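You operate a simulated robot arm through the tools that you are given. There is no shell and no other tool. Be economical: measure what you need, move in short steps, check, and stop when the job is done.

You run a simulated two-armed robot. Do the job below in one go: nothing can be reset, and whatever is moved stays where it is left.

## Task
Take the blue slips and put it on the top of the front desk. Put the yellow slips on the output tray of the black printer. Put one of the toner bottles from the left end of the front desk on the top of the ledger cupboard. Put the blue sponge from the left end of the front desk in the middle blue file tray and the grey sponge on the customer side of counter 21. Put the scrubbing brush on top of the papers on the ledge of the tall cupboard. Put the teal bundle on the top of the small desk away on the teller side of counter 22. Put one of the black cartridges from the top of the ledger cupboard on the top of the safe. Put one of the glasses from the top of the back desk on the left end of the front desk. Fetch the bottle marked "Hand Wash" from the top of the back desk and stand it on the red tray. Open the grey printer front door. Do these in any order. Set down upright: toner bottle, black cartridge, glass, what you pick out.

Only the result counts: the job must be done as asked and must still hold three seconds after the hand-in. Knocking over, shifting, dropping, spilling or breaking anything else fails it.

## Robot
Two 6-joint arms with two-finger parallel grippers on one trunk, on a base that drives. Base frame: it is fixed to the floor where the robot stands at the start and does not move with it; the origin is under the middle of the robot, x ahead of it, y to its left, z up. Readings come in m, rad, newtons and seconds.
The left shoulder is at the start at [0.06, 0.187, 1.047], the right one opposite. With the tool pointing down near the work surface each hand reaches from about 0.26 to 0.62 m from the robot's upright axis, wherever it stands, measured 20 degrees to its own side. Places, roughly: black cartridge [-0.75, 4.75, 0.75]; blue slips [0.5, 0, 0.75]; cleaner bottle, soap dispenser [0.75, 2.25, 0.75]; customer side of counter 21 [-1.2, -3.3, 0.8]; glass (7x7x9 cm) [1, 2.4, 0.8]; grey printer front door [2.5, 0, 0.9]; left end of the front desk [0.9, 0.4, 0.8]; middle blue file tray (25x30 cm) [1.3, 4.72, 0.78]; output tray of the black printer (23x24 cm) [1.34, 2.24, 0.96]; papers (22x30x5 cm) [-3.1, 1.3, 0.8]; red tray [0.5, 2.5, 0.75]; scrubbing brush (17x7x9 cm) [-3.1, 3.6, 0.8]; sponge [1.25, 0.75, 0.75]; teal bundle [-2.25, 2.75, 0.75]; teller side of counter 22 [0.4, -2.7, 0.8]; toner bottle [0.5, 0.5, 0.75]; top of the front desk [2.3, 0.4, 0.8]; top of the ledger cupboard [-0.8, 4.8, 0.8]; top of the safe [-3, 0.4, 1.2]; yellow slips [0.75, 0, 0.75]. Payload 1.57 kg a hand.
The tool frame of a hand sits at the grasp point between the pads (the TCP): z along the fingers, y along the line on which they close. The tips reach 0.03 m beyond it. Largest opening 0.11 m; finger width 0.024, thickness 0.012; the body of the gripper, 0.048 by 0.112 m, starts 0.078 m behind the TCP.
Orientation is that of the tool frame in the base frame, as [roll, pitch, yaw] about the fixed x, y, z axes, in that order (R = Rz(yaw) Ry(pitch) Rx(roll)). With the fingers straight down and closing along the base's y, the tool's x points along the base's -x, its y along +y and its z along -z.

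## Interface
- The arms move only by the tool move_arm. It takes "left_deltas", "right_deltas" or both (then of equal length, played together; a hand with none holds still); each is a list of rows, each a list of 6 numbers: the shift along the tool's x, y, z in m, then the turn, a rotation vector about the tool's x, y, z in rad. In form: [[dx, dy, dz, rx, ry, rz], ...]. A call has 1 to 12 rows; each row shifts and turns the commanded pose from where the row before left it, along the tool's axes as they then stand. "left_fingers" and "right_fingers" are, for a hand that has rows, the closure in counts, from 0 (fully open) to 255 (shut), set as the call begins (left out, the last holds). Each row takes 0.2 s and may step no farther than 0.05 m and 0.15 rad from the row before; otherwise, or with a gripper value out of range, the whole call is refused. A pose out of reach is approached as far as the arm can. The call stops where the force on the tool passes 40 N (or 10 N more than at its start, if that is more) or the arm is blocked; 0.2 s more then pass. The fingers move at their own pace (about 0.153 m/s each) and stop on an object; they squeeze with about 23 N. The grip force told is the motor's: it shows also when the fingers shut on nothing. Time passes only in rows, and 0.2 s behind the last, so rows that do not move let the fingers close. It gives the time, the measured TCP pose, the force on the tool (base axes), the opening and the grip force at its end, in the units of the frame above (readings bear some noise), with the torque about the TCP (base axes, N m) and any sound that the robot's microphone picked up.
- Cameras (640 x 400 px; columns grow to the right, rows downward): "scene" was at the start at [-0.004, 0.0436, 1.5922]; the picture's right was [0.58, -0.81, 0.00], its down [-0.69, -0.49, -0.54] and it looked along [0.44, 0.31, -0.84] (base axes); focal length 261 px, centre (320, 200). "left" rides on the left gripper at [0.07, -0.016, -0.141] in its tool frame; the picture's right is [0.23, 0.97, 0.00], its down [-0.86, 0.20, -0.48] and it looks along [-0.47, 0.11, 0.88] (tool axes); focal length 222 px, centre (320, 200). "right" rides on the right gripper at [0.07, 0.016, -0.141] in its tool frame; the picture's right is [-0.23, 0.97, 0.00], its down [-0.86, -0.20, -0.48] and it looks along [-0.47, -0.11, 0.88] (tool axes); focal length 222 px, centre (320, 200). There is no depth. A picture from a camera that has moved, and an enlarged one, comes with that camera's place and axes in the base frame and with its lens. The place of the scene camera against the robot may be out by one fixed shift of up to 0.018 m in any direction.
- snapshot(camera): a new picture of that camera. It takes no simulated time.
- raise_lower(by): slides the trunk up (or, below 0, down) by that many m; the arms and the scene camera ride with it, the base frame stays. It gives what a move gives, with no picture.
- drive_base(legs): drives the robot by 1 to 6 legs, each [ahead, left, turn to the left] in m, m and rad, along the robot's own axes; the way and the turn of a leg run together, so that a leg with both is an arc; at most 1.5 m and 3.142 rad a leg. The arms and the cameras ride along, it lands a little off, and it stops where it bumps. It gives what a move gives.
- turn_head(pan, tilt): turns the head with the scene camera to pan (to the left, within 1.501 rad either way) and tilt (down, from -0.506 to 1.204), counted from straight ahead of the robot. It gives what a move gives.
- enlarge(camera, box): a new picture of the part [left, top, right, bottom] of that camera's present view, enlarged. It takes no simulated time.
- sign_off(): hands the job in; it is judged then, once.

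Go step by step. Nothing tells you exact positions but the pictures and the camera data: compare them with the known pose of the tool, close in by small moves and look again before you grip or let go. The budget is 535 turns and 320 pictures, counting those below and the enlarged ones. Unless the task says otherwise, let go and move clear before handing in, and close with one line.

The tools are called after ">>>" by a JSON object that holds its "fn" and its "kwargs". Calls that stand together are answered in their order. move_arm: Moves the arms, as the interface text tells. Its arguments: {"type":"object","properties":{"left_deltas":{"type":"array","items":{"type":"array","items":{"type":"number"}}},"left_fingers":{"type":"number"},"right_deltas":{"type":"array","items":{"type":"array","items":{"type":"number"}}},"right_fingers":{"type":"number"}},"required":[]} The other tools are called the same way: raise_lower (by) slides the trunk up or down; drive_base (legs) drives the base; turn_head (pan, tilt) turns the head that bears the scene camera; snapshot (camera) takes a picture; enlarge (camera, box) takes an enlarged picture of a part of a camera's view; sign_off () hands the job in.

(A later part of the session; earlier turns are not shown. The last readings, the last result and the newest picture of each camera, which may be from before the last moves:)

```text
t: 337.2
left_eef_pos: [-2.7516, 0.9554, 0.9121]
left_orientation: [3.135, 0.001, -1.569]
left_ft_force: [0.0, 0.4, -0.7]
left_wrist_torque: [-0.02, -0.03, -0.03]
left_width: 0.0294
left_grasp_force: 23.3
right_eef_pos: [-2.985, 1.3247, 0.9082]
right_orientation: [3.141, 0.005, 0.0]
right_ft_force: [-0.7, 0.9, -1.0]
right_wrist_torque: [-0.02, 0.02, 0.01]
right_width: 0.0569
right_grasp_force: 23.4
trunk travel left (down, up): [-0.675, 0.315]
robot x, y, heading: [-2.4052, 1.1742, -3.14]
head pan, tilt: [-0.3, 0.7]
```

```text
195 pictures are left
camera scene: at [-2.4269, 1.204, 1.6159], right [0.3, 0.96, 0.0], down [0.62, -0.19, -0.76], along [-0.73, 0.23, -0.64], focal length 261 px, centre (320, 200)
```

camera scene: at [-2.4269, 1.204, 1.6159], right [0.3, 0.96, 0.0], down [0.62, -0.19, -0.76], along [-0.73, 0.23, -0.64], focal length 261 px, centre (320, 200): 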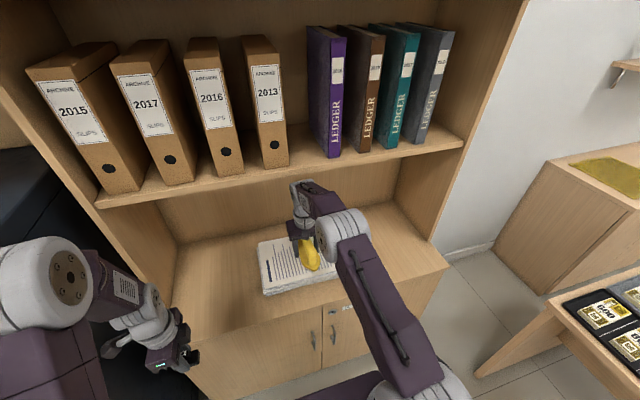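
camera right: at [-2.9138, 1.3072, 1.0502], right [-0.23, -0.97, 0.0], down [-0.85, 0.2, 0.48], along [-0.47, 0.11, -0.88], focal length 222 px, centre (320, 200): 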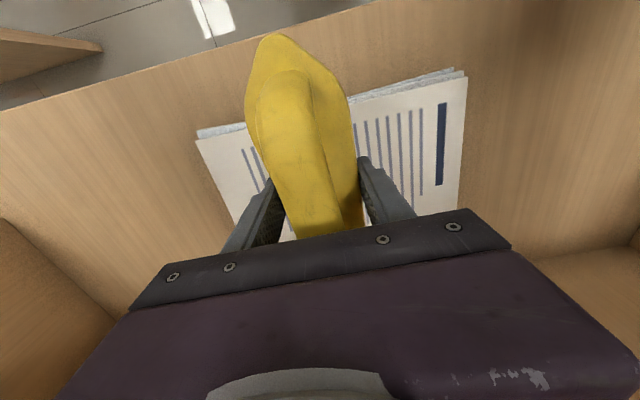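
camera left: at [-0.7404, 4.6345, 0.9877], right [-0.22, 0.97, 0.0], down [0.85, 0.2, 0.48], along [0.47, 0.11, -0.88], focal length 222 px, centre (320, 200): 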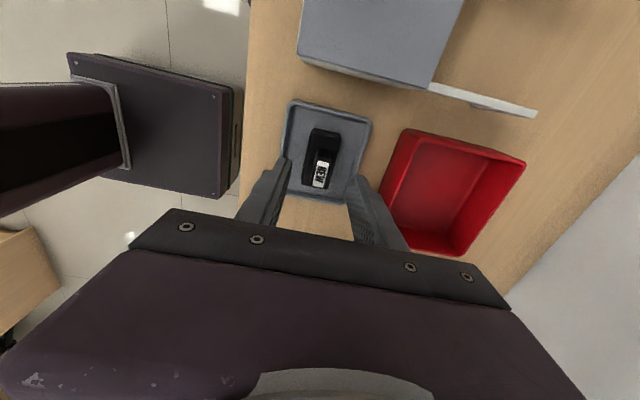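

Brush tip still overhangs ~5 cm; go 4.5 cm further in.

>>> {"fn": "drive_base", "kwargs": {"legs": [[0.045, 0.01, 0]]}}

>>> {"fn": "raise_lower", "kwargs": {"by": -0.02}}

>>> {"fn": "snapshot", "kwargs": {"camera": "right"}}

```text
t: 338.1
left_eef_pos: [-2.7995, 0.9445, 0.9088]
left_orientation: [3.139, 0.003, -1.57]
left_ft_force: [-0.1, -0.8, -0.9]
left_wrist_torque: [-0.01, 0.0, 0.01]
left_width: 0.0289
left_grasp_force: 22.8
right_eef_pos: [-3.0312, 1.3151, 0.9033]
right_orientation: [-3.14, -0.008, 0.002]
right_ft_force: [0.5, -0.5, -1.3]
right_wrist_torque: [0.01, 0.0, 0.02]
right_width: 0.0572
right_grasp_force: 23.2
trunk travel left (down, up): [-0.675, 0.315]
robot x, y, heading: [-2.4501, 1.163, -3.142]
head pan, tilt: [-0.3, 0.7]
```

```text
t: 338.7
left_eef_pos: [-2.7977, 0.9446, 0.8914]
left_orientation: [3.138, 0.001, -1.568]
left_ft_force: [0.4, 0.4, -0.7]
left_wrist_torque: [0.0, 0.03, -0.01]
left_width: 0.0292
left_grasp_force: 22.9
right_eef_pos: [-3.0295, 1.3147, 0.8866]
right_orientation: [-3.14, -0.003, 0.001]
right_ft_force: [0.2, -0.3, -1.4]
right_wrist_torque: [-0.04, -0.01, -0.02]
right_width: 0.0571
right_grasp_force: 23.7
trunk travel left (down, up): [-0.655, 0.335]
robot x, y, heading: [-2.451, 1.1689, -3.142]
head pan, tilt: [-0.3, 0.7]
```

```text
194 pictures are left
camera right: at [-2.9589, 1.2967, 1.0278], right [-0.22, -0.97, 0.0], down [-0.86, 0.2, 0.48], along [-0.46, 0.11, -0.88], focal length 222 px, centre (320, 200)
```

right: 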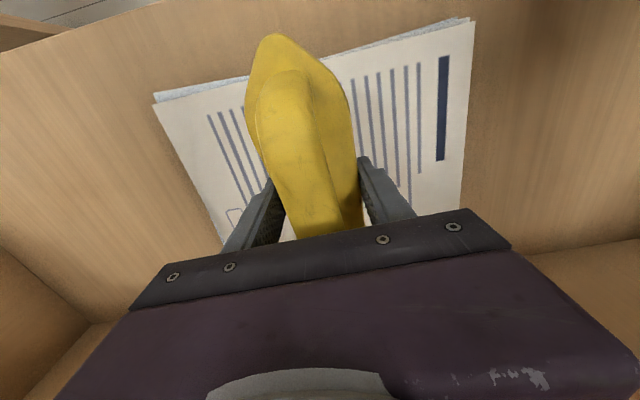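

>>> {"fn": "raise_lower", "kwargs": {"by": -0.006}}

>>> {"fn": "raise_lower", "kwargs": {"by": -0.005}}

>>> {"fn": "raise_lower", "kwargs": {"by": -0.005}}

```text
t: 339.3
left_eef_pos: [-2.7968, 0.9453, 0.8847]
left_orientation: [3.136, 0.0, -1.567]
left_ft_force: [0.1, -0.3, -0.7]
left_wrist_torque: [-0.01, 0.01, 0.02]
left_width: 0.0293
left_grasp_force: 23.1
right_eef_pos: [-3.029, 1.3142, 0.8803]
right_orientation: [-3.14, -0.004, 0.002]
right_ft_force: [-0.4, 0.3, -0.2]
right_wrist_torque: [-0.01, 0.01, 0.0]
right_width: 0.0567
right_grasp_force: 23.0
trunk travel left (down, up): [-0.649, 0.341]
robot x, y, heading: [-2.4501, 1.1641, -3.143]
head pan, tilt: [-0.3, 0.7]
```

```text
t: 339.8
left_eef_pos: [-2.7975, 0.9452, 0.8812]
left_orientation: [3.136, 0.001, -1.569]
left_ft_force: [0.0, 0.8, -0.5]
left_wrist_torque: [-0.02, 0.01, -0.02]
left_width: 0.0293
left_grasp_force: 23.5
right_eef_pos: [-3.0281, 1.3143, 0.8751]
right_orientation: [-3.139, -0.004, 0.002]
right_ft_force: [0.0, 0.5, -1.7]
right_wrist_torque: [-0.01, 0.03, 0.01]
right_width: 0.0571
right_grasp_force: 23.3
trunk travel left (down, up): [-0.644, 0.346]
robot x, y, heading: [-2.4492, 1.1645, -3.139]
head pan, tilt: [-0.3, 0.7]
```

```text
t: 340.4
left_eef_pos: [-2.7969, 0.9449, 0.8756]
left_orientation: [3.135, 0.002, -1.57]
left_ft_force: [0.1, 0.0, -0.3]
left_wrist_torque: [0.02, 0.0, -0.03]
left_width: 0.029
left_grasp_force: 23.6
right_eef_pos: [-3.0283, 1.3144, 0.8701]
right_orientation: [3.141, -0.003, 0.002]
right_ft_force: [0.2, 0.4, -0.9]
right_wrist_torque: [0.0, 0.04, -0.04]
right_width: 0.0571
right_grasp_force: 23.0
trunk travel left (down, up): [-0.639, 0.351]
robot x, y, heading: [-2.4475, 1.1682, -3.145]
head pan, tilt: [-0.3, 0.7]
```

>>> {"fn": "raise_lower", "kwargs": {"by": -0.006}}

>>> {"fn": "raise_lower", "kwargs": {"by": -0.006}}

>>> {"fn": "raise_lower", "kwargs": {"by": -0.006}}

>>> {"fn": "enlarge", "kwargs": {"camera": "scene", "box": [230, 160, 390, 300]}}

```text
t: 340.9
left_eef_pos: [-2.7966, 0.9453, 0.8694]
left_orientation: [3.136, 0.002, -1.569]
left_ft_force: [0.7, 0.3, -0.9]
left_wrist_torque: [-0.01, 0.0, -0.01]
left_width: 0.0291
left_grasp_force: 22.7
right_eef_pos: [-3.029, 1.3139, 0.8632]
right_orientation: [-3.139, -0.003, 0.001]
right_ft_force: [-0.5, -0.2, -1.5]
right_wrist_torque: [-0.02, -0.02, 0.02]
right_width: 0.0568
right_grasp_force: 22.4
trunk travel left (down, up): [-0.633, 0.357]
robot x, y, heading: [-2.451, 1.1653, -3.141]
head pan, tilt: [-0.3, 0.7]
```

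```text
t: 341.5
left_eef_pos: [-2.7983, 0.9448, 0.8635]
left_orientation: [3.135, 0.002, -1.569]
left_ft_force: [0.2, 0.0, 0.1]
left_wrist_torque: [0.01, -0.03, -0.03]
left_width: 0.0289
left_grasp_force: 23.1
right_eef_pos: [-3.0286, 1.3136, 0.8584]
right_orientation: [-3.139, -0.005, 0.001]
right_ft_force: [0.3, 0.0, -1.6]
right_wrist_torque: [0.03, -0.01, 0.0]
right_width: 0.0572
right_grasp_force: 23.3
trunk travel left (down, up): [-0.627, 0.363]
robot x, y, heading: [-2.4501, 1.1661, -3.139]
head pan, tilt: [-0.3, 0.7]
```

```text
t: 342.0
left_eef_pos: [-2.7978, 0.9442, 0.8575]
left_orientation: [3.136, 0.001, -1.568]
left_ft_force: [0.1, 0.2, -0.3]
left_wrist_torque: [-0.02, 0.01, 0.0]
left_width: 0.0291
left_grasp_force: 23.3
right_eef_pos: [-3.0278, 1.3141, 0.8517]
right_orientation: [-3.141, -0.003, 0.001]
right_ft_force: [0.2, 0.2, -1.5]
right_wrist_torque: [-0.04, 0.04, 0.0]
right_width: 0.0569
right_grasp_force: 23.5
trunk travel left (down, up): [-0.621, 0.369]
robot x, y, heading: [-2.4486, 1.1659, -3.141]
head pan, tilt: [-0.3, 0.7]
```

```text
2.86 times, centred on (310, 230) of scene
camera zoom: at [-2.473, 1.1938, 1.5619], right [0.29, 0.96, 0.0], down [0.62, -0.19, -0.76], along [-0.73, 0.23, -0.64], focal length 746 px, centre (349, 114)
```

zoom: 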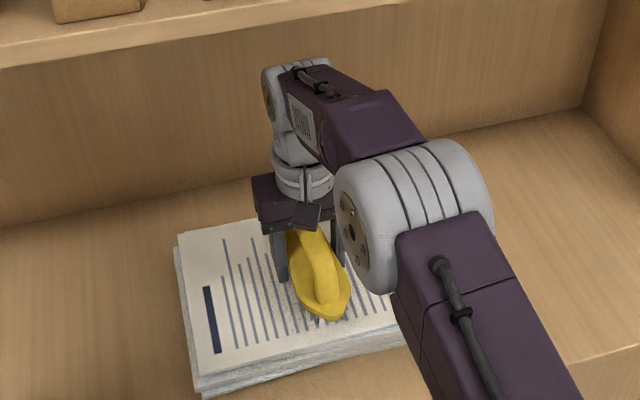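

>>> {"fn": "raise_lower", "kwargs": {"by": -0.008}}

>>> {"fn": "raise_lower", "kwargs": {"by": -0.006}}

>>> {"fn": "raise_lower", "kwargs": {"by": -0.006}}

>>> {"fn": "enlarge", "kwargs": {"camera": "right", "box": [140, 0, 500, 240]}}

```text
t: 342.6
left_eef_pos: [-2.7974, 0.9445, 0.85]
left_orientation: [3.137, 0.002, -1.569]
left_ft_force: [0.4, 0.6, -0.1]
left_wrist_torque: [-0.02, 0.02, 0.02]
left_width: 0.0292
left_grasp_force: 23.2
right_eef_pos: [-3.028, 1.315, 0.8444]
right_orientation: [-3.14, -0.003, 0.0]
right_ft_force: [0.1, -0.2, -0.8]
right_wrist_torque: [0.03, 0.01, 0.0]
right_width: 0.0571
right_grasp_force: 23.1
trunk travel left (down, up): [-0.613, 0.377]
robot x, y, heading: [-2.4498, 1.1645, -3.141]
head pan, tilt: [-0.3, 0.7]
```

```text
t: 343.1
left_eef_pos: [-2.7971, 0.9444, 0.8429]
left_orientation: [3.135, 0.0, -1.569]
left_ft_force: [-0.2, 0.8, -0.3]
left_wrist_torque: [-0.01, 0.02, 0.0]
left_width: 0.029
left_grasp_force: 23.3
right_eef_pos: [-3.0276, 1.3147, 0.8373]
right_orientation: [-3.14, -0.003, 0.002]
right_ft_force: [0.1, 0.5, -0.9]
right_wrist_torque: [0.02, 0.04, -0.01]
right_width: 0.0569
right_grasp_force: 22.6
trunk travel left (down, up): [-0.607, 0.383]
robot x, y, heading: [-2.4502, 1.1647, -3.138]
head pan, tilt: [-0.3, 0.7]
```

```text
t: 343.7
left_eef_pos: [-2.7967, 0.9454, 0.8375]
left_orientation: [3.136, 0.002, -1.568]
left_ft_force: [0.6, 0.6, -1.2]
left_wrist_torque: [0.03, 0.0, -0.01]
left_width: 0.0292
left_grasp_force: 23.4
right_eef_pos: [-3.0283, 1.3144, 0.8329]
right_orientation: [-3.14, -0.004, 0.002]
right_ft_force: [-0.1, 0.2, -1.6]
right_wrist_torque: [-0.01, 0.0, 0.0]
right_width: 0.057
right_grasp_force: 23.4
trunk travel left (down, up): [-0.601, 0.389]
robot x, y, heading: [-2.4513, 1.1626, -3.141]
head pan, tilt: [-0.3, 0.7]
```

```text
1.67 times, centred on (320, 120) of right
camera zoom: at [-2.9588, 1.2967, 0.9737], right [-0.22, -0.97, 0.0], down [-0.86, 0.2, 0.48], along [-0.46, 0.11, -0.88], focal length 370 px, centre (320, 333)
```

zoom: 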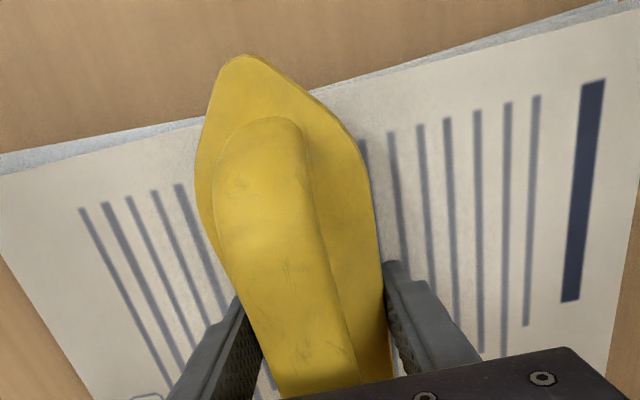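

>>> {"fn": "raise_lower", "kwargs": {"by": -0.005}}

>>> {"fn": "raise_lower", "kwargs": {"by": -0.005}}

>>> {"fn": "raise_lower", "kwargs": {"by": -0.005}}

>>> {"fn": "snapshot", "kwargs": {"camera": "scene"}}

```text
t: 344.2
left_eef_pos: [-2.7976, 0.9454, 0.8316]
left_orientation: [3.136, 0.002, -1.569]
left_ft_force: [-0.3, -0.8, -1.2]
left_wrist_torque: [0.03, 0.02, 0.0]
left_width: 0.0292
left_grasp_force: 23.2
right_eef_pos: [-3.0283, 1.3138, 0.8273]
right_orientation: [-3.141, 0.001, 0.003]
right_ft_force: [0.4, 0.1, 5.0]
right_wrist_torque: [0.16, 0.46, -0.02]
right_width: 0.0571
right_grasp_force: 22.9
trunk travel left (down, up): [-0.596, 0.394]
robot x, y, heading: [-2.4469, 1.163, -3.139]
head pan, tilt: [-0.3, 0.7]
```

```text
t: 344.8
left_eef_pos: [-2.7952, 0.9444, 0.8283]
left_orientation: [3.134, 0.003, -1.569]
left_ft_force: [1.0, 0.0, -0.8]
left_wrist_torque: [0.01, 0.0, 0.01]
left_width: 0.0291
left_grasp_force: 23.2
right_eef_pos: [-3.0282, 1.3149, 0.8269]
right_orientation: [3.142, 0.007, 0.003]
right_ft_force: [-6.8, 3.8, 38.4]
right_wrist_torque: [-0.75, -0.68, 0.32]
right_width: 0.0568
right_grasp_force: 23.1
trunk travel left (down, up): [-0.591, 0.399]
robot x, y, heading: [-2.4532, 1.1662, -3.14]
head pan, tilt: [-0.3, 0.7]
```

```text
t: 345.1
left_eef_pos: [-2.7953, 0.9451, 0.826]
left_orientation: [3.133, 0.002, -1.571]
left_ft_force: [0.1, -0.8, 0.0]
left_wrist_torque: [0.01, 0.0, 0.01]
left_width: 0.0293
left_grasp_force: 22.8
right_eef_pos: [-3.0292, 1.314, 0.8272]
right_orientation: [-3.141, 0.01, 0.003]
right_ft_force: [6.6, 0.4, 16.7]
right_wrist_torque: [-0.54, -0.4, 0.22]
right_width: 0.0568
right_grasp_force: 23.3
trunk travel left (down, up): [-0.59, 0.4]
robot x, y, heading: [-2.4519, 1.1626, -3.143]
head pan, tilt: [-0.3, 0.7]
stopped: the force on the tool passed its limit at 54 N (the readings are from after the stop); the commanded pose is now the measured one
```

```text
191 pictures are left
camera scene: at [-2.4691, 1.1934, 1.5308], right [0.29, 0.96, 0.0], down [0.61, -0.19, -0.77], along [-0.73, 0.23, -0.64], focal length 261 px, centre (320, 200)
```

scene: 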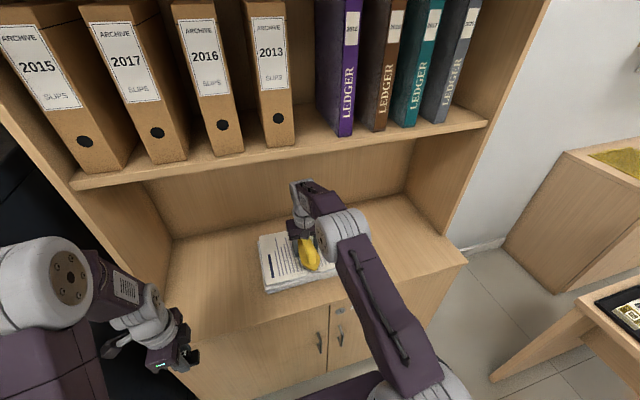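

Contact with the papers. Relieve a few mm, release, then raise by trunk.

>>> {"fn": "raise_lower", "kwargs": {"by": 0.007}}

>>> {"fn": "move_arm", "kwargs": {"right_deltas": [[0, 0, 0, 0, 0, 0], [0, 0, 0, 0, 0, 0], [0, 0, 0, 0, 0, 0]], "right_fingers": 40}}

>>> {"fn": "raise_lower", "kwargs": {"by": 0.12}}

>>> {"fn": "snapshot", "kwargs": {"camera": "right"}}

```text
t: 345.7
left_eef_pos: [-2.797, 0.9448, 0.8338]
left_orientation: [3.138, 0.001, -1.571]
left_ft_force: [-0.2, 0.1, 0.0]
left_wrist_torque: [0.01, 0.02, 0.04]
left_width: 0.0292
left_grasp_force: 23.0
right_eef_pos: [-3.0307, 1.3151, 0.8321]
right_orientation: [-3.14, 0.006, 0.003]
right_ft_force: [0.7, -0.3, -1.5]
right_wrist_torque: [0.04, 0.03, 0.0]
right_width: 0.0569
right_grasp_force: 22.7
trunk travel left (down, up): [-0.597, 0.393]
robot x, y, heading: [-2.451, 1.168, -3.141]
head pan, tilt: [-0.3, 0.7]
```

```text
t: 346.5
left_eef_pos: [-2.7974, 0.9462, 0.8339]
left_orientation: [3.137, 0.002, -1.569]
left_ft_force: [-0.7, -0.4, 0.0]
left_wrist_torque: [0.03, 0.01, 0.01]
left_width: 0.0291
left_grasp_force: 23.1
right_eef_pos: [-3.0314, 1.3145, 0.8315]
right_orientation: [-3.14, 0.005, 0.002]
right_ft_force: [0.4, -0.1, 0.4]
right_wrist_torque: [0.02, -0.02, -0.02]
right_width: 0.0927
right_grasp_force: 0.0
trunk travel left (down, up): [-0.597, 0.393]
robot x, y, heading: [-2.4507, 1.165, -3.143]
head pan, tilt: [-0.3, 0.7]
```

```text
t: 348.0
left_eef_pos: [-2.7952, 0.9456, 0.9525]
left_orientation: [3.134, 0.003, -1.569]
left_ft_force: [-0.5, -0.3, -0.5]
left_wrist_torque: [0.01, -0.02, -0.04]
left_width: 0.0288
left_grasp_force: 22.6
right_eef_pos: [-2.9997, 1.3164, 0.9036]
right_orientation: [-3.134, -0.097, 0.003]
right_ft_force: [0.6, 0.0, -0.1]
right_wrist_torque: [0.03, 0.0, -0.01]
right_width: 0.0928
right_grasp_force: 0.1
trunk travel left (down, up): [-0.717, 0.273]
robot x, y, heading: [-2.4492, 1.1703, -3.138]
head pan, tilt: [-0.3, 0.7]
```

```text
190 pictures are left
camera right: at [-2.9444, 1.2981, 1.0518], right [-0.22, -0.97, -0.03], down [-0.9, 0.19, 0.39], along [-0.38, 0.11, -0.92], focal length 222 px, centre (320, 200)
```

right: 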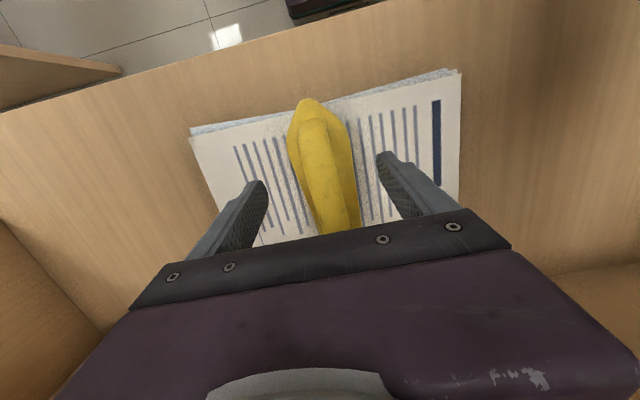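

The right arm lagged on the raise, so a link may be touching the shelf. Lower the trunk back 6 cm and look.

>>> {"fn": "raise_lower", "kwargs": {"by": -0.05}}

>>> {"fn": "snapshot", "kwargs": {"camera": "scene"}}

```text
t: 348.9
left_eef_pos: [-2.7978, 0.9451, 0.905]
left_orientation: [3.134, 0.004, -1.571]
left_ft_force: [-0.4, -0.3, -1.2]
left_wrist_torque: [-0.04, 0.02, -0.03]
left_width: 0.0291
left_grasp_force: 23.2
right_eef_pos: [-3.0325, 1.3143, 0.9057]
right_orientation: [-3.14, 0.01, 0.002]
right_ft_force: [0.5, 0.6, 0.6]
right_wrist_torque: [0.0, 0.01, 0.03]
right_width: 0.0929
right_grasp_force: 0.0
trunk travel left (down, up): [-0.667, 0.323]
robot x, y, heading: [-2.4495, 1.1637, -3.143]
head pan, tilt: [-0.3, 0.7]
```

```text
189 pictures are left
camera scene: at [-2.4721, 1.1931, 1.6098], right [0.29, 0.96, 0.0], down [0.61, -0.19, -0.77], along [-0.73, 0.23, -0.64], focal length 261 px, centre (320, 200)
```

scene: 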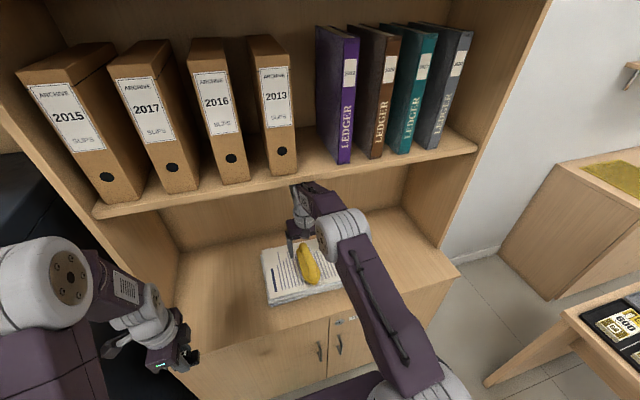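

Brush rests on the papers. Drive straight back out.

>>> {"fn": "drive_base", "kwargs": {"legs": [[-0.5, 0, 0]]}}

>>> {"fn": "snapshot", "kwargs": {"camera": "scene"}}

```text
t: 351.8
left_eef_pos: [-2.2971, 0.9438, 0.9037]
left_orientation: [3.135, 0.0, -1.557]
left_ft_force: [-0.6, -0.1, -0.9]
left_wrist_torque: [0.02, 0.04, -0.01]
left_width: 0.029
left_grasp_force: 22.8
right_eef_pos: [-2.5349, 1.31, 0.9016]
right_orientation: [-3.14, 0.005, 0.016]
right_ft_force: [-0.2, -0.8, 0.5]
right_wrist_torque: [-0.04, 0.01, -0.01]
right_width: 0.0927
right_grasp_force: 0.0
trunk travel left (down, up): [-0.667, 0.323]
robot x, y, heading: [-1.9511, 1.1688, -3.124]
head pan, tilt: [-0.3, 0.7]
```

```text
188 pictures are left
camera scene: at [-1.9751, 1.1973, 1.6081], right [0.28, 0.96, 0.0], down [0.62, -0.18, -0.76], along [-0.73, 0.22, -0.64], focal length 261 px, centre (320, 200)
```

scene: 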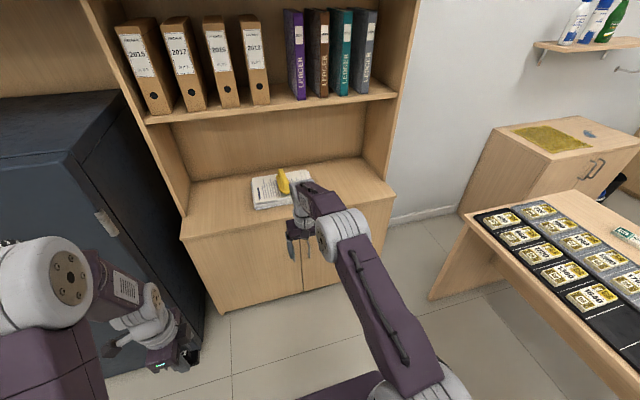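

>>> {"fn": "move_arm", "kwargs": {"right_deltas": [[0, 0, 0.03, 0, 0, 0], [0.02, 0, 0.03, 0, 0, 0], [0.03, 0, 0.02, 0, 0, 0], [0.04, 0, 0, 0, 0, 0], [0.04, 0, 0, 0, 0, 0], [0.04, 0, 0, 0, 0, 0], [0.03, 0, -0.03, 0, 0, 0], [0, 0, -0.04, 0, 0, 0], [0, 0, -0.04, 0, 0, 0]]}}

>>> {"fn": "turn_head", "kwargs": {"pan": 0.5, "tilt": 0.35}}

>>> {"fn": "snapshot", "kwargs": {"camera": "scene"}}

```text
t: 353.8
left_eef_pos: [-2.2955, 0.9438, 0.9034]
left_orientation: [3.137, 0.001, -1.557]
left_ft_force: [-0.7, -0.4, -0.5]
left_wrist_torque: [0.01, -0.01, 0.0]
left_width: 0.0289
left_grasp_force: 23.3
right_eef_pos: [-2.3334, 1.3152, 0.9307]
right_orientation: [-3.141, 0.006, 0.015]
right_ft_force: [0.8, 0.6, 0.4]
right_wrist_torque: [-0.03, 0.01, 0.01]
right_width: 0.0926
right_grasp_force: 0.1
trunk travel left (down, up): [-0.667, 0.323]
robot x, y, heading: [-1.9545, 1.1727, -3.13]
head pan, tilt: [-0.3, 0.7]
```

```text
t: 354.9
left_eef_pos: [-2.2968, 0.9441, 0.9033]
left_orientation: [3.138, 0.002, -1.555]
left_ft_force: [0.5, -0.6, -0.5]
left_wrist_torque: [-0.01, -0.01, -0.03]
left_width: 0.0293
left_grasp_force: 23.0
right_eef_pos: [-2.3349, 1.3156, 0.9302]
right_orientation: [-3.14, 0.005, 0.015]
right_ft_force: [-0.4, -0.6, -0.1]
right_wrist_torque: [-0.02, 0.02, -0.04]
right_width: 0.0928
right_grasp_force: 0.1
trunk travel left (down, up): [-0.667, 0.323]
robot x, y, heading: [-1.9536, 1.1683, -3.127]
head pan, tilt: [0.499, 0.351]
```

```text
187 pictures are left
camera scene: at [-1.9745, 1.1276, 1.6395], right [-0.49, 0.87, 0.0], down [0.3, 0.17, -0.94], along [-0.82, -0.46, -0.34], focal length 261 px, centre (320, 200)
```

scene: 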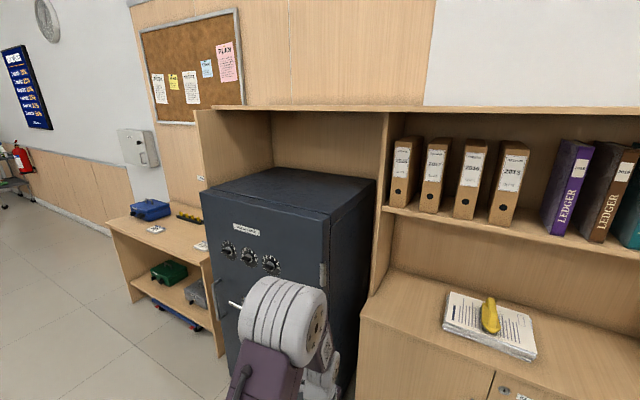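

The safe's top (z≈1.2) spans x −2.89 inward, y −0.15..0.66. Raise the hand and trunk, shift in front of the safe, and approach.

>>> {"fn": "move_arm", "kwargs": {"left_deltas": [[0, 0, -0.03, 0, 0, 0], [0, 0, -0.03, 0, 0, 0], [0, 0, 0, 0, 0, 0]], "right_deltas": [[0.03, -0.02, 0, 0, 0, 0], [0.03, -0.02, 0, 0, 0, 0], [0, -0.03, 0, 0, 0, 0]]}}

>>> {"fn": "raise_lower", "kwargs": {"by": 0.32}}

>>> {"fn": "drive_base", "kwargs": {"legs": [[0, 0.67, -0.015], [0.25, 0, 0]]}}

>>> {"fn": "turn_head", "kwargs": {"pan": 0.2, "tilt": 0.7}}

>>> {"fn": "snapshot", "kwargs": {"camera": "scene"}}

>>> {"fn": "snapshot", "kwargs": {"camera": "left"}}

```text
t: 355.8
left_eef_pos: [-2.298, 0.945, 0.9633]
left_orientation: [3.139, 0.002, -1.557]
left_ft_force: [0.4, 0.4, -0.3]
left_wrist_torque: [-0.04, -0.01, -0.02]
left_width: 0.0291
left_grasp_force: 22.9
right_eef_pos: [-2.2755, 1.3845, 0.929]
right_orientation: [-3.141, 0.005, 0.016]
right_ft_force: [-1.3, 0.0, -0.4]
right_wrist_torque: [0.0, -0.03, 0.01]
right_width: 0.0927
right_grasp_force: 0.1
trunk travel left (down, up): [-0.667, 0.323]
robot x, y, heading: [-1.9539, 1.1678, -3.127]
head pan, tilt: [0.499, 0.351]
```

```text
t: 358.9
left_eef_pos: [-2.2951, 0.9453, 1.2835]
left_orientation: [3.136, 0.002, -1.557]
left_ft_force: [0.1, 0.0, -0.2]
left_wrist_torque: [0.0, 0.03, -0.03]
left_width: 0.0293
left_grasp_force: 22.7
right_eef_pos: [-2.2751, 1.3842, 1.2498]
right_orientation: [-3.14, 0.006, 0.015]
right_ft_force: [0.2, 0.2, -0.2]
right_wrist_torque: [-0.01, 0.02, -0.04]
right_width: 0.0927
right_grasp_force: 0.0
trunk travel left (down, up): [-0.987, 0.003]
robot x, y, heading: [-1.951, 1.173, -3.13]
head pan, tilt: [0.499, 0.351]
```

```text
t: 364.0
left_eef_pos: [-2.5379, 0.2903, 1.2847]
left_orientation: [3.132, 0.003, -1.575]
left_ft_force: [0.9, 0.3, -0.5]
left_wrist_torque: [0.04, 0.0, 0.01]
left_width: 0.0289
left_grasp_force: 22.5
right_eef_pos: [-2.5083, 0.73, 1.2514]
right_orientation: [3.141, 0.01, -0.005]
right_ft_force: [0.8, -0.4, 0.8]
right_wrist_torque: [0.01, 0.03, -0.03]
right_width: 0.0927
right_grasp_force: 0.0
trunk travel left (down, up): [-0.987, 0.003]
robot x, y, heading: [-2.1969, 0.508, 3.136]
head pan, tilt: [0.499, 0.351]
```

```text
t: 364.8
left_eef_pos: [-2.5432, 0.2901, 1.2833]
left_orientation: [3.136, 0.001, -1.575]
left_ft_force: [0.1, -0.1, -1.5]
left_wrist_torque: [-0.01, -0.01, 0.02]
left_width: 0.0289
left_grasp_force: 23.0
right_eef_pos: [-2.5144, 0.7292, 1.2508]
right_orientation: [-3.139, 0.004, -0.003]
right_ft_force: [0.0, -0.6, -0.2]
right_wrist_torque: [0.06, 0.0, 0.0]
right_width: 0.0929
right_grasp_force: 0.0
trunk travel left (down, up): [-0.987, 0.003]
robot x, y, heading: [-2.197, 0.5058, 3.135]
head pan, tilt: [0.201, 0.7]
```

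```text
186 pictures are left
camera scene: at [-2.2201, 0.4949, 1.9282], right [-0.2, 0.98, 0.0], down [0.63, 0.13, -0.77], along [-0.75, -0.15, -0.64], focal length 261 px, centre (320, 200)
```

scene: 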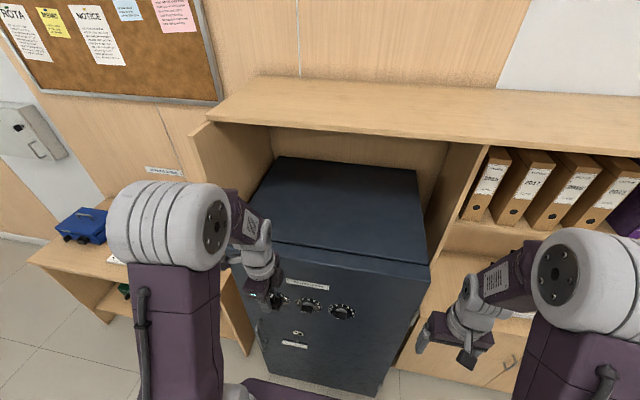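

```text
185 pictures are left
camera left: at [-2.5251, 0.2213, 1.4248], right [-0.97, -0.22, 0.0], down [-0.19, 0.85, 0.48], along [-0.11, 0.47, -0.88], focal length 222 px, centre (320, 200)
```

left: 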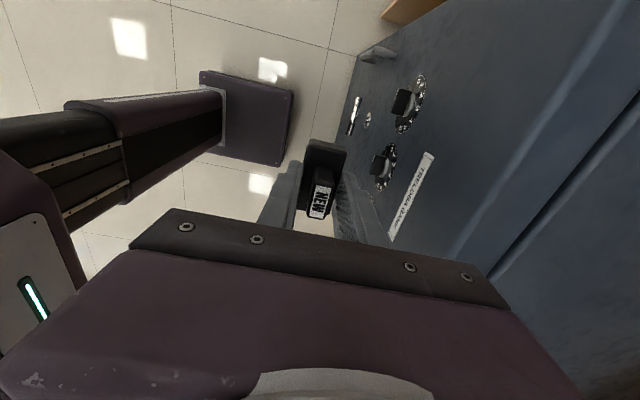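

>>> {"fn": "drive_base", "kwargs": {"legs": [[0.2, 0, 0.006]]}}

>>> {"fn": "move_arm", "kwargs": {"left_deltas": [[0, -0.04, 0, 0, 0, 0], [0, -0.04, 0, 0, 0, 0], [0, -0.04, 0, 0, 0, 0]]}}

>>> {"fn": "snapshot", "kwargs": {"camera": "left"}}

>>> {"fn": "snapshot", "kwargs": {"camera": "scene"}}

```text
t: 366.2
left_eef_pos: [-2.684, 0.291, 1.2801]
left_orientation: [-3.112, 0.004, -1.571]
left_ft_force: [0.4, 0.1, -0.9]
left_wrist_torque: [0.04, 0.03, 0.0]
left_width: 0.0293
left_grasp_force: 23.4
right_eef_pos: [-2.6679, 0.7304, 1.2505]
right_orientation: [-3.139, 0.006, 0.001]
right_ft_force: [-0.4, -0.2, 0.0]
right_wrist_torque: [0.0, -0.05, 0.01]
right_width: 0.0927
right_grasp_force: 0.1
trunk travel left (down, up): [-0.987, 0.003]
robot x, y, heading: [-2.3459, 0.5075, 3.141]
head pan, tilt: [0.201, 0.7]
stopped in leg 1: the force on the tool passed its limit at 56 N (the readings are from after the stop); the commanded pose is now the measured one
```

```text
t: 367.0
left_eef_pos: [-2.6016, 0.2816, 1.3007]
left_orientation: [-3.11, 0.005, -1.572]
left_ft_force: [0.4, 1.1, -1.1]
left_wrist_torque: [-0.01, -0.02, 0.0]
left_width: 0.0292
left_grasp_force: 23.1
left hand out of reach, approached as far as the arm can: row 2, 3
right_eef_pos: [-2.6683, 0.7296, 1.2498]
right_orientation: [-3.139, 0.003, 0.0]
right_ft_force: [-0.1, -0.1, -1.0]
right_wrist_torque: [-0.01, -0.02, 0.01]
right_width: 0.0924
right_grasp_force: 0.0
trunk travel left (down, up): [-0.987, 0.003]
robot x, y, heading: [-2.3466, 0.5061, 3.14]
head pan, tilt: [0.201, 0.7]
```

```text
184 pictures are left
camera left: at [-2.5886, 0.2124, 1.442], right [-0.97, -0.23, -0.03], down [-0.21, 0.85, 0.48], along [-0.08, 0.47, -0.88], focal length 222 px, centre (320, 200)
```

left: 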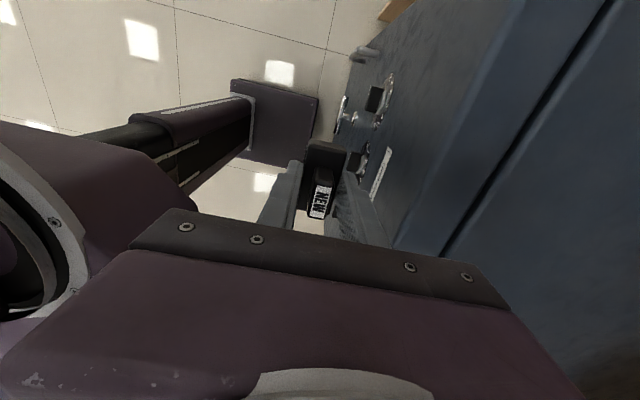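

```text
183 pictures are left
camera scene: at [-2.3741, 0.4951, 1.9281], right [-0.2, 0.98, 0.0], down [0.63, 0.13, -0.76], along [-0.75, -0.15, -0.65], focal length 261 px, centre (320, 200)
```

scene: 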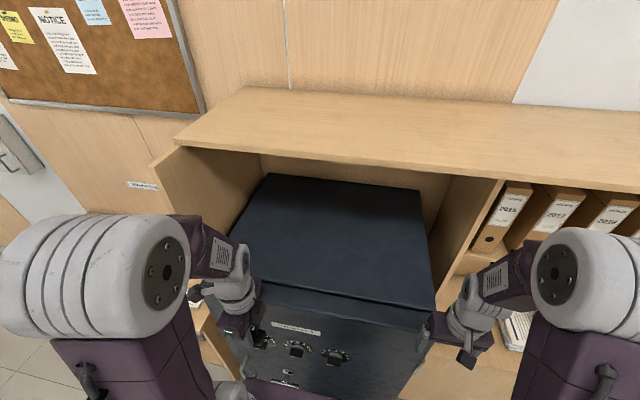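

The fingertips touched the safe's front edge: its top is near 1.25 and front at x≈-2.71. Raise the hand to 1.345, straighten it, then extend over the top.

>>> {"fn": "move_arm", "kwargs": {"left_deltas": [[0, 0, -0.04, -0.03, 0, 0], [0, 0.01, -0.01, 0, 0, 0]]}}

>>> {"fn": "enlarge", "kwargs": {"camera": "left", "box": [230, 110, 430, 235]}}

```text
t: 367.6
left_eef_pos: [-2.6103, 0.2812, 1.3496]
left_orientation: [3.141, 0.005, -1.572]
left_ft_force: [-0.3, 0.2, -1.4]
left_wrist_torque: [-0.01, 0.02, -0.04]
left_width: 0.029
left_grasp_force: 23.3
right_eef_pos: [-2.6656, 0.7297, 1.2502]
right_orientation: [-3.141, 0.007, 0.002]
right_ft_force: [-1.1, -0.1, -0.5]
right_wrist_torque: [-0.03, -0.02, 0.0]
right_width: 0.0926
right_grasp_force: 0.0
trunk travel left (down, up): [-0.987, 0.003]
robot x, y, heading: [-2.3478, 0.5079, 3.135]
head pan, tilt: [0.201, 0.7]
```

```text
3.20 times, centred on (330, 172) of left
camera zoom: at [-2.5933, 0.2127, 1.4919], right [-0.97, -0.23, 0.0], down [-0.2, 0.85, 0.48], along [-0.11, 0.47, -0.88], focal length 711 px, centre (288, 288)
```

zoom: 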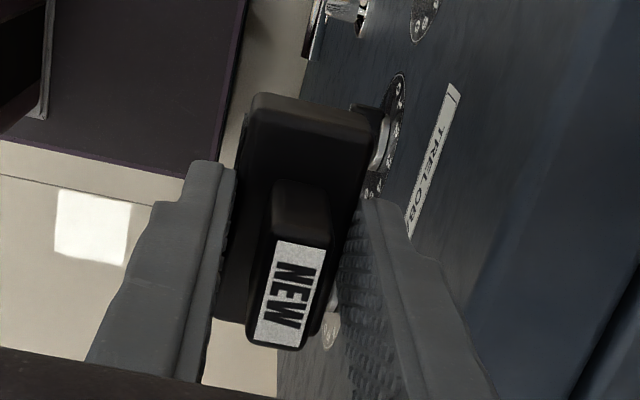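

>>> {"fn": "move_arm", "kwargs": {"left_deltas": [[0, 0.04, 0, 0, 0, 0], [0, 0.045, 0, 0, 0, 0], [0, 0.045, 0, 0, 0, 0], [0, 0.045, 0, 0, 0, 0], [0, 0.035, 0, 0, 0, 0]]}}

>>> {"fn": "snapshot", "kwargs": {"camera": "left"}}

>>> {"fn": "snapshot", "kwargs": {"camera": "scene"}}

```text
t: 368.8
left_eef_pos: [-2.8254, 0.2805, 1.3482]
left_orientation: [-3.141, 0.005, -1.572]
left_ft_force: [-0.6, 0.1, 0.0]
left_wrist_torque: [-0.02, -0.01, -0.04]
left_width: 0.0292
left_grasp_force: 23.1
right_eef_pos: [-2.667, 0.7293, 1.2494]
right_orientation: [-3.139, 0.005, 0.001]
right_ft_force: [-0.4, -0.3, -0.4]
right_wrist_torque: [0.0, 0.01, 0.01]
right_width: 0.0929
right_grasp_force: 0.0
trunk travel left (down, up): [-0.987, 0.003]
robot x, y, heading: [-2.3486, 0.5094, 3.14]
head pan, tilt: [0.201, 0.7]
```

```text
181 pictures are left
camera left: at [-2.807, 0.2131, 1.4902], right [-0.97, -0.23, 0.0], down [-0.2, 0.85, 0.48], along [-0.11, 0.47, -0.88], focal length 222 px, centre (320, 200)
```

left: 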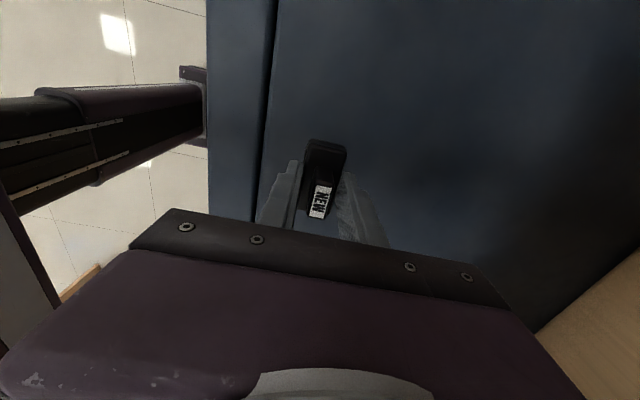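

```text
180 pictures are left
camera scene: at [-2.3735, 0.4952, 1.9281], right [-0.2, 0.98, 0.0], down [0.63, 0.13, -0.76], along [-0.75, -0.15, -0.65], focal length 261 px, centre (320, 200)
```

scene: 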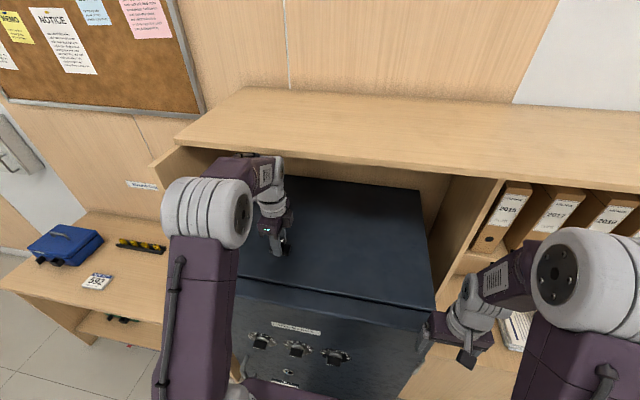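

>>> {"fn": "move_arm", "kwargs": {"left_deltas": [[0, 0.02, 0.02, 0, 0, 0], [0, 0, 0.02, 0, 0, 0]]}}

>>> {"fn": "move_arm", "kwargs": {"left_deltas": [[0, 0, 0.008, 0, 0, 0]]}}

>>> {"fn": "snapshot", "kwargs": {"camera": "left"}}

```text
t: 369.4
left_eef_pos: [-2.8427, 0.2832, 1.31]
left_orientation: [3.14, 0.007, -1.571]
left_ft_force: [0.3, -1.0, -0.9]
left_wrist_torque: [-0.04, 0.02, 0.01]
left_width: 0.0291
left_grasp_force: 22.9
right_eef_pos: [-2.6683, 0.7291, 1.2505]
right_orientation: [-3.14, 0.004, 0.001]
right_ft_force: [-0.2, 0.3, 0.1]
right_wrist_torque: [-0.01, -0.05, 0.02]
right_width: 0.0929
right_grasp_force: 0.0
trunk travel left (down, up): [-0.987, 0.003]
robot x, y, heading: [-2.3454, 0.5109, 3.141]
head pan, tilt: [0.201, 0.7]
```

```text
t: 369.8
left_eef_pos: [-2.8415, 0.2852, 1.3007]
left_orientation: [3.14, 0.006, -1.572]
left_ft_force: [-1.0, 0.4, -1.3]
left_wrist_torque: [0.03, 0.04, 0.01]
left_width: 0.0291
left_grasp_force: 23.3
right_eef_pos: [-2.6666, 0.7289, 1.2504]
right_orientation: [-3.139, 0.007, 0.0]
right_ft_force: [0.2, 0.1, -0.3]
right_wrist_torque: [0.01, -0.02, 0.02]
right_width: 0.0929
right_grasp_force: 0.1
trunk travel left (down, up): [-0.987, 0.003]
robot x, y, heading: [-2.3434, 0.5073, 3.14]
head pan, tilt: [0.201, 0.7]
```

```text
179 pictures are left
camera left: at [-2.8231, 0.2142, 1.4434], right [-0.97, -0.23, 0.0], down [-0.2, 0.85, 0.48], along [-0.11, 0.47, -0.88], focal length 222 px, centre (320, 200)
```

left: 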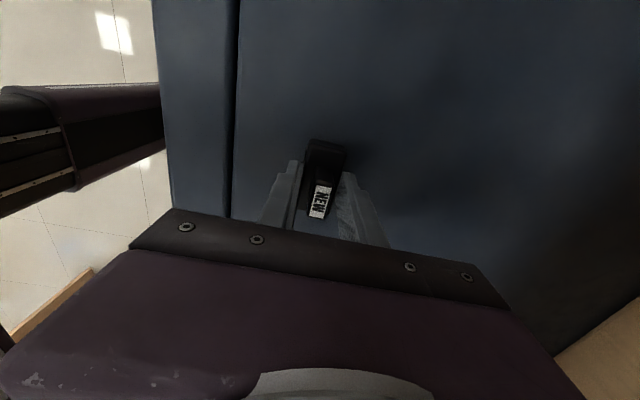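

>>> {"fn": "move_arm", "kwargs": {"left_deltas": [[0, 0, 0.005, 0, 0, 0]]}}

>>> {"fn": "move_arm", "kwargs": {"left_deltas": [[0, 0, 0.004, 0, 0, 0]]}}

>>> {"fn": "move_arm", "kwargs": {"left_deltas": [[0, 0, 0.003, 0, 0, 0]]}}

```text
t: 370.2
left_eef_pos: [-2.8418, 0.2838, 1.2968]
left_orientation: [3.138, 0.006, -1.573]
left_ft_force: [0.1, 0.7, -0.3]
left_wrist_torque: [-0.04, 0.03, 0.02]
left_width: 0.0289
left_grasp_force: 23.6
right_eef_pos: [-2.6667, 0.7286, 1.2498]
right_orientation: [-3.14, 0.005, 0.0]
right_ft_force: [-0.8, 0.3, -0.6]
right_wrist_torque: [-0.01, 0.02, 0.0]
right_width: 0.0927
right_grasp_force: 0.0
trunk travel left (down, up): [-0.987, 0.003]
robot x, y, heading: [-2.3496, 0.5105, 3.138]
head pan, tilt: [0.201, 0.7]
```

```text
t: 370.6
left_eef_pos: [-2.8411, 0.2855, 1.2922]
left_orientation: [3.139, 0.005, -1.572]
left_ft_force: [-0.4, 0.6, -0.7]
left_wrist_torque: [0.0, -0.02, -0.01]
left_width: 0.0292
left_grasp_force: 23.6
right_eef_pos: [-2.6667, 0.729, 1.2505]
right_orientation: [3.142, 0.005, 0.0]
right_ft_force: [-0.2, -0.7, -0.1]
right_wrist_torque: [-0.01, -0.02, 0.0]
right_width: 0.0926
right_grasp_force: 0.0
trunk travel left (down, up): [-0.987, 0.003]
robot x, y, heading: [-2.3464, 0.5094, 3.139]
head pan, tilt: [0.201, 0.7]
```

```text
t: 371.0
left_eef_pos: [-2.8422, 0.2846, 1.2893]
left_orientation: [3.139, 0.005, -1.572]
left_ft_force: [0.1, -0.3, 0.0]
left_wrist_torque: [0.0, -0.02, -0.03]
left_width: 0.029
left_grasp_force: 23.3
right_eef_pos: [-2.6661, 0.7291, 1.2497]
right_orientation: [-3.139, 0.005, 0.0]
right_ft_force: [0.2, 0.4, 0.1]
right_wrist_torque: [0.03, -0.02, -0.02]
right_width: 0.0928
right_grasp_force: 0.0
trunk travel left (down, up): [-0.987, 0.003]
robot x, y, heading: [-2.3437, 0.5079, 3.14]
head pan, tilt: [0.201, 0.7]
```

>>> {"fn": "move_arm", "kwargs": {"left_deltas": [[0, 0, 0.003, 0, 0, 0]]}}

>>> {"fn": "move_arm", "kwargs": {"left_deltas": [[0, 0, 0.003, 0, 0, 0]]}}

>>> {"fn": "enlarge", "kwargs": {"camera": "left", "box": [230, 110, 430, 235]}}

```text
t: 371.4
left_eef_pos: [-2.8424, 0.2844, 1.2868]
left_orientation: [3.135, 0.004, -1.572]
left_ft_force: [-2.1, -0.4, 10.2]
left_wrist_torque: [-0.21, 0.0, -0.02]
left_width: 0.0288
left_grasp_force: 23.0
right_eef_pos: [-2.6652, 0.7297, 1.2506]
right_orientation: [-3.141, 0.007, 0.0]
right_ft_force: [0.5, -0.1, 0.0]
right_wrist_torque: [-0.01, -0.01, 0.0]
right_width: 0.093
right_grasp_force: 0.0
trunk travel left (down, up): [-0.987, 0.003]
robot x, y, heading: [-2.3473, 0.5077, 3.144]
head pan, tilt: [0.201, 0.7]
```

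```text
t: 371.8
left_eef_pos: [-2.8412, 0.2854, 1.285]
left_orientation: [3.137, 0.004, -1.573]
left_ft_force: [-3.6, -0.6, 19.5]
left_wrist_torque: [0.0, 0.11, 0.02]
left_width: 0.0298
left_grasp_force: 23.1
right_eef_pos: [-2.6655, 0.7288, 1.2498]
right_orientation: [3.14, 0.008, 0.001]
right_ft_force: [0.3, -0.7, -0.3]
right_wrist_torque: [-0.02, 0.0, -0.04]
right_width: 0.0931
right_grasp_force: 0.1
trunk travel left (down, up): [-0.987, 0.003]
robot x, y, heading: [-2.35, 0.5114, 3.142]
head pan, tilt: [0.201, 0.7]
```

```text
3.20 times, centred on (330, 172) of left
camera zoom: at [-2.8235, 0.2145, 1.4266], right [-0.97, -0.23, 0.0], down [-0.2, 0.85, 0.48], along [-0.11, 0.47, -0.88], focal length 711 px, centre (288, 288)
```

zoom: 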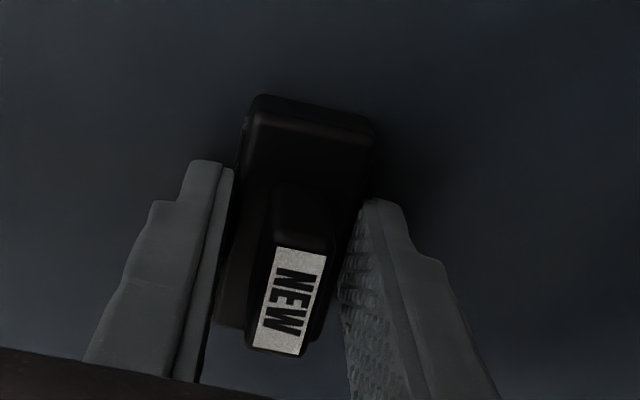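

Seated on the safe. Release and rise.

>>> {"fn": "move_arm", "kwargs": {"left_deltas": [[0, 0, -0.001, 0, 0, 0], [0, 0, 0, 0, 0, 0], [0, 0, -0.015, 0, 0, 0], [0, 0, -0.03, 0, 0, 0], [0, -0.01, -0.02, 0, 0, 0]], "left_fingers": 120}}

>>> {"fn": "enlarge", "kwargs": {"camera": "left", "box": [200, 80, 440, 240]}}

```text
t: 373.0
left_eef_pos: [-2.8283, 0.2842, 1.351]
left_orientation: [3.138, 0.006, -1.572]
left_ft_force: [0.2, -0.2, -0.2]
left_wrist_torque: [0.0, -0.01, 0.04]
left_width: 0.0582
left_grasp_force: 0.1
right_eef_pos: [-2.6658, 0.7289, 1.2507]
right_orientation: [3.141, 0.007, 0.001]
right_ft_force: [0.0, -0.1, -0.3]
right_wrist_torque: [0.0, -0.01, -0.02]
right_width: 0.0926
right_grasp_force: 0.1
trunk travel left (down, up): [-0.987, 0.003]
robot x, y, heading: [-2.3474, 0.5101, 3.138]
head pan, tilt: [0.201, 0.7]
```

```text
2.50 times, centred on (320, 160) of left
camera zoom: at [-2.8117, 0.2142, 1.4927], right [-0.97, -0.23, 0.0], down [-0.2, 0.85, 0.48], along [-0.11, 0.47, -0.88], focal length 555 px, centre (320, 300)
```

zoom: 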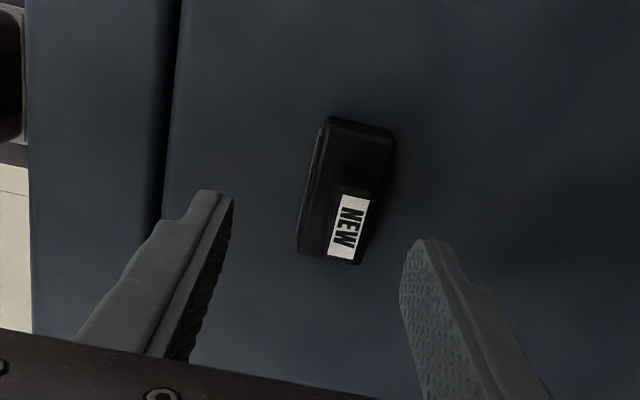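

Cartridge stands on the safe. Retract, back off, lower the trunk, and drive round to the far side of the small desk for the teal bundle.

>>> {"fn": "move_arm", "kwargs": {"left_deltas": [[0, -0.045, 0, 0, 0, 0], [0, -0.045, 0, 0, 0, 0], [0, -0.045, 0, 0, 0, 0], [0, -0.04, 0, 0, 0, 0]]}}

>>> {"fn": "drive_base", "kwargs": {"legs": [[-0.6, 0, 0]]}}

>>> {"fn": "raise_lower", "kwargs": {"by": -0.32}}

>>> {"fn": "drive_base", "kwargs": {"legs": [[-1.15, 0, 0], [0, -1.45, 0], [0, -1.45, 0], [0, 0, 0.0]]}}

```text
t: 374.0
left_eef_pos: [-2.6572, 0.2824, 1.3509]
left_orientation: [3.138, 0.006, -1.572]
left_ft_force: [-0.4, 0.0, -1.0]
left_wrist_torque: [0.02, 0.05, 0.02]
left_width: 0.0581
left_grasp_force: 0.1
right_eef_pos: [-2.6658, 0.7295, 1.2495]
right_orientation: [-3.139, 0.007, 0.001]
right_ft_force: [-0.8, -0.2, -0.3]
right_wrist_torque: [0.0, 0.0, 0.03]
right_width: 0.0927
right_grasp_force: 0.0
trunk travel left (down, up): [-0.987, 0.003]
robot x, y, heading: [-2.3452, 0.5094, 3.139]
head pan, tilt: [0.201, 0.7]
```

```text
t: 377.4
left_eef_pos: [-2.0645, 0.2825, 1.3498]
left_orientation: [3.14, 0.006, -1.567]
left_ft_force: [-0.3, -0.1, 0.1]
left_wrist_torque: [0.0, -0.03, 0.01]
left_width: 0.0582
left_grasp_force: 0.0
right_eef_pos: [-2.074, 0.7283, 1.2499]
right_orientation: [-3.138, 0.003, 0.006]
right_ft_force: [-0.4, 0.1, -0.3]
right_wrist_torque: [-0.02, -0.03, 0.0]
right_width: 0.093
right_grasp_force: 0.0
trunk travel left (down, up): [-0.987, 0.003]
robot x, y, heading: [-1.751, 0.5125, -3.135]
head pan, tilt: [0.201, 0.7]
```

```text
t: 380.6
left_eef_pos: [-2.0614, 0.2833, 1.0308]
left_orientation: [3.139, 0.004, -1.566]
left_ft_force: [0.7, 0.0, 0.3]
left_wrist_torque: [0.04, 0.03, 0.01]
left_width: 0.058
left_grasp_force: 0.1
right_eef_pos: [-2.0725, 0.7275, 0.9307]
right_orientation: [-3.14, 0.005, 0.006]
right_ft_force: [-0.3, 0.8, -0.3]
right_wrist_torque: [0.03, 0.03, 0.02]
right_width: 0.0928
right_grasp_force: 0.3
trunk travel left (down, up): [-0.667, 0.323]
robot x, y, heading: [-1.7511, 0.5101, -3.138]
head pan, tilt: [0.201, 0.7]
```

```text
t: 400.1
left_eef_pos: [-0.9132, 3.1647, 1.0296]
left_orientation: [3.14, 0.005, -1.593]
left_ft_force: [0.4, -0.5, 0.8]
left_wrist_torque: [-0.01, 0.01, 0.02]
left_width: 0.0582
left_grasp_force: 0.1
right_eef_pos: [-0.9119, 3.6116, 0.9299]
right_orientation: [-3.139, 0.006, -0.02]
right_ft_force: [1.2, 0.6, 0.6]
right_wrist_torque: [-0.03, 0.0, 0.02]
right_width: 0.0923
right_grasp_force: 0.1
trunk travel left (down, up): [-0.667, 0.323]
robot x, y, heading: [-0.5978, 3.3874, 3.117]
head pan, tilt: [0.201, 0.7]
```

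>>> {"fn": "drive_base", "kwargs": {"legs": [[1.45, 0, 0.02], [0, 0, 1.575], [0.1, 0, 0]]}}

>>> {"fn": "turn_head", "kwargs": {"pan": 0.0, "tilt": 0.8}}

>>> {"fn": "snapshot", "kwargs": {"camera": "scene"}}

```text
t: 411.9
left_eef_pos: [-1.8418, 2.9896, 1.0301]
left_orientation: [3.139, 0.005, -0.006]
left_ft_force: [0.5, 0.5, 0.0]
left_wrist_torque: [0.02, 0.02, 0.01]
left_width: 0.058
left_grasp_force: 0.0
right_eef_pos: [-2.2867, 2.9841, 0.9307]
right_orientation: [-3.14, 0.005, 1.567]
right_ft_force: [0.6, -0.4, -0.7]
right_wrist_torque: [0.03, 0.0, 0.0]
right_width: 0.0929
right_grasp_force: 0.0
trunk travel left (down, up): [-0.667, 0.323]
robot x, y, heading: [-2.0665, 3.3021, -1.577]
head pan, tilt: [0.201, 0.7]
```

```text
t: 412.6
left_eef_pos: [-1.8401, 2.9882, 1.0308]
left_orientation: [3.139, 0.006, -0.006]
left_ft_force: [-0.5, -0.1, -0.2]
left_wrist_torque: [0.03, 0.02, -0.03]
left_width: 0.0583
left_grasp_force: 0.1
right_eef_pos: [-2.2866, 2.9835, 0.9295]
right_orientation: [-3.139, 0.005, 1.569]
right_ft_force: [0.0, 0.4, -0.3]
right_wrist_torque: [0.0, 0.07, -0.03]
right_width: 0.0924
right_grasp_force: 0.0
trunk travel left (down, up): [-0.667, 0.323]
robot x, y, heading: [-2.0684, 3.3007, -1.572]
head pan, tilt: [0.0, 0.799]
```

```text
176 pictures are left
camera scene: at [-2.0664, 3.2837, 1.5999], right [-1.0, 0.0, 0.0], down [0.0, 0.72, -0.7], along [0.0, -0.7, -0.72], focal length 261 px, centre (320, 200)
```

scene: 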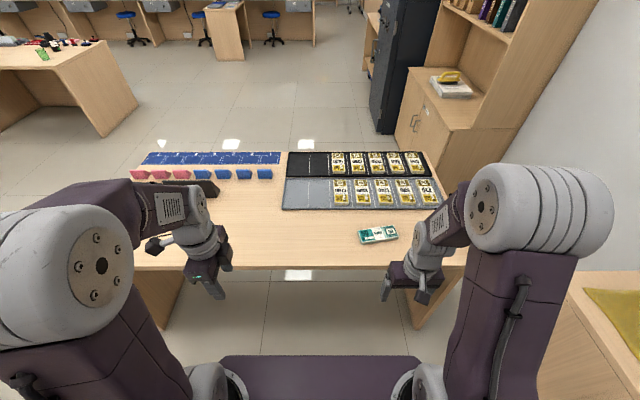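

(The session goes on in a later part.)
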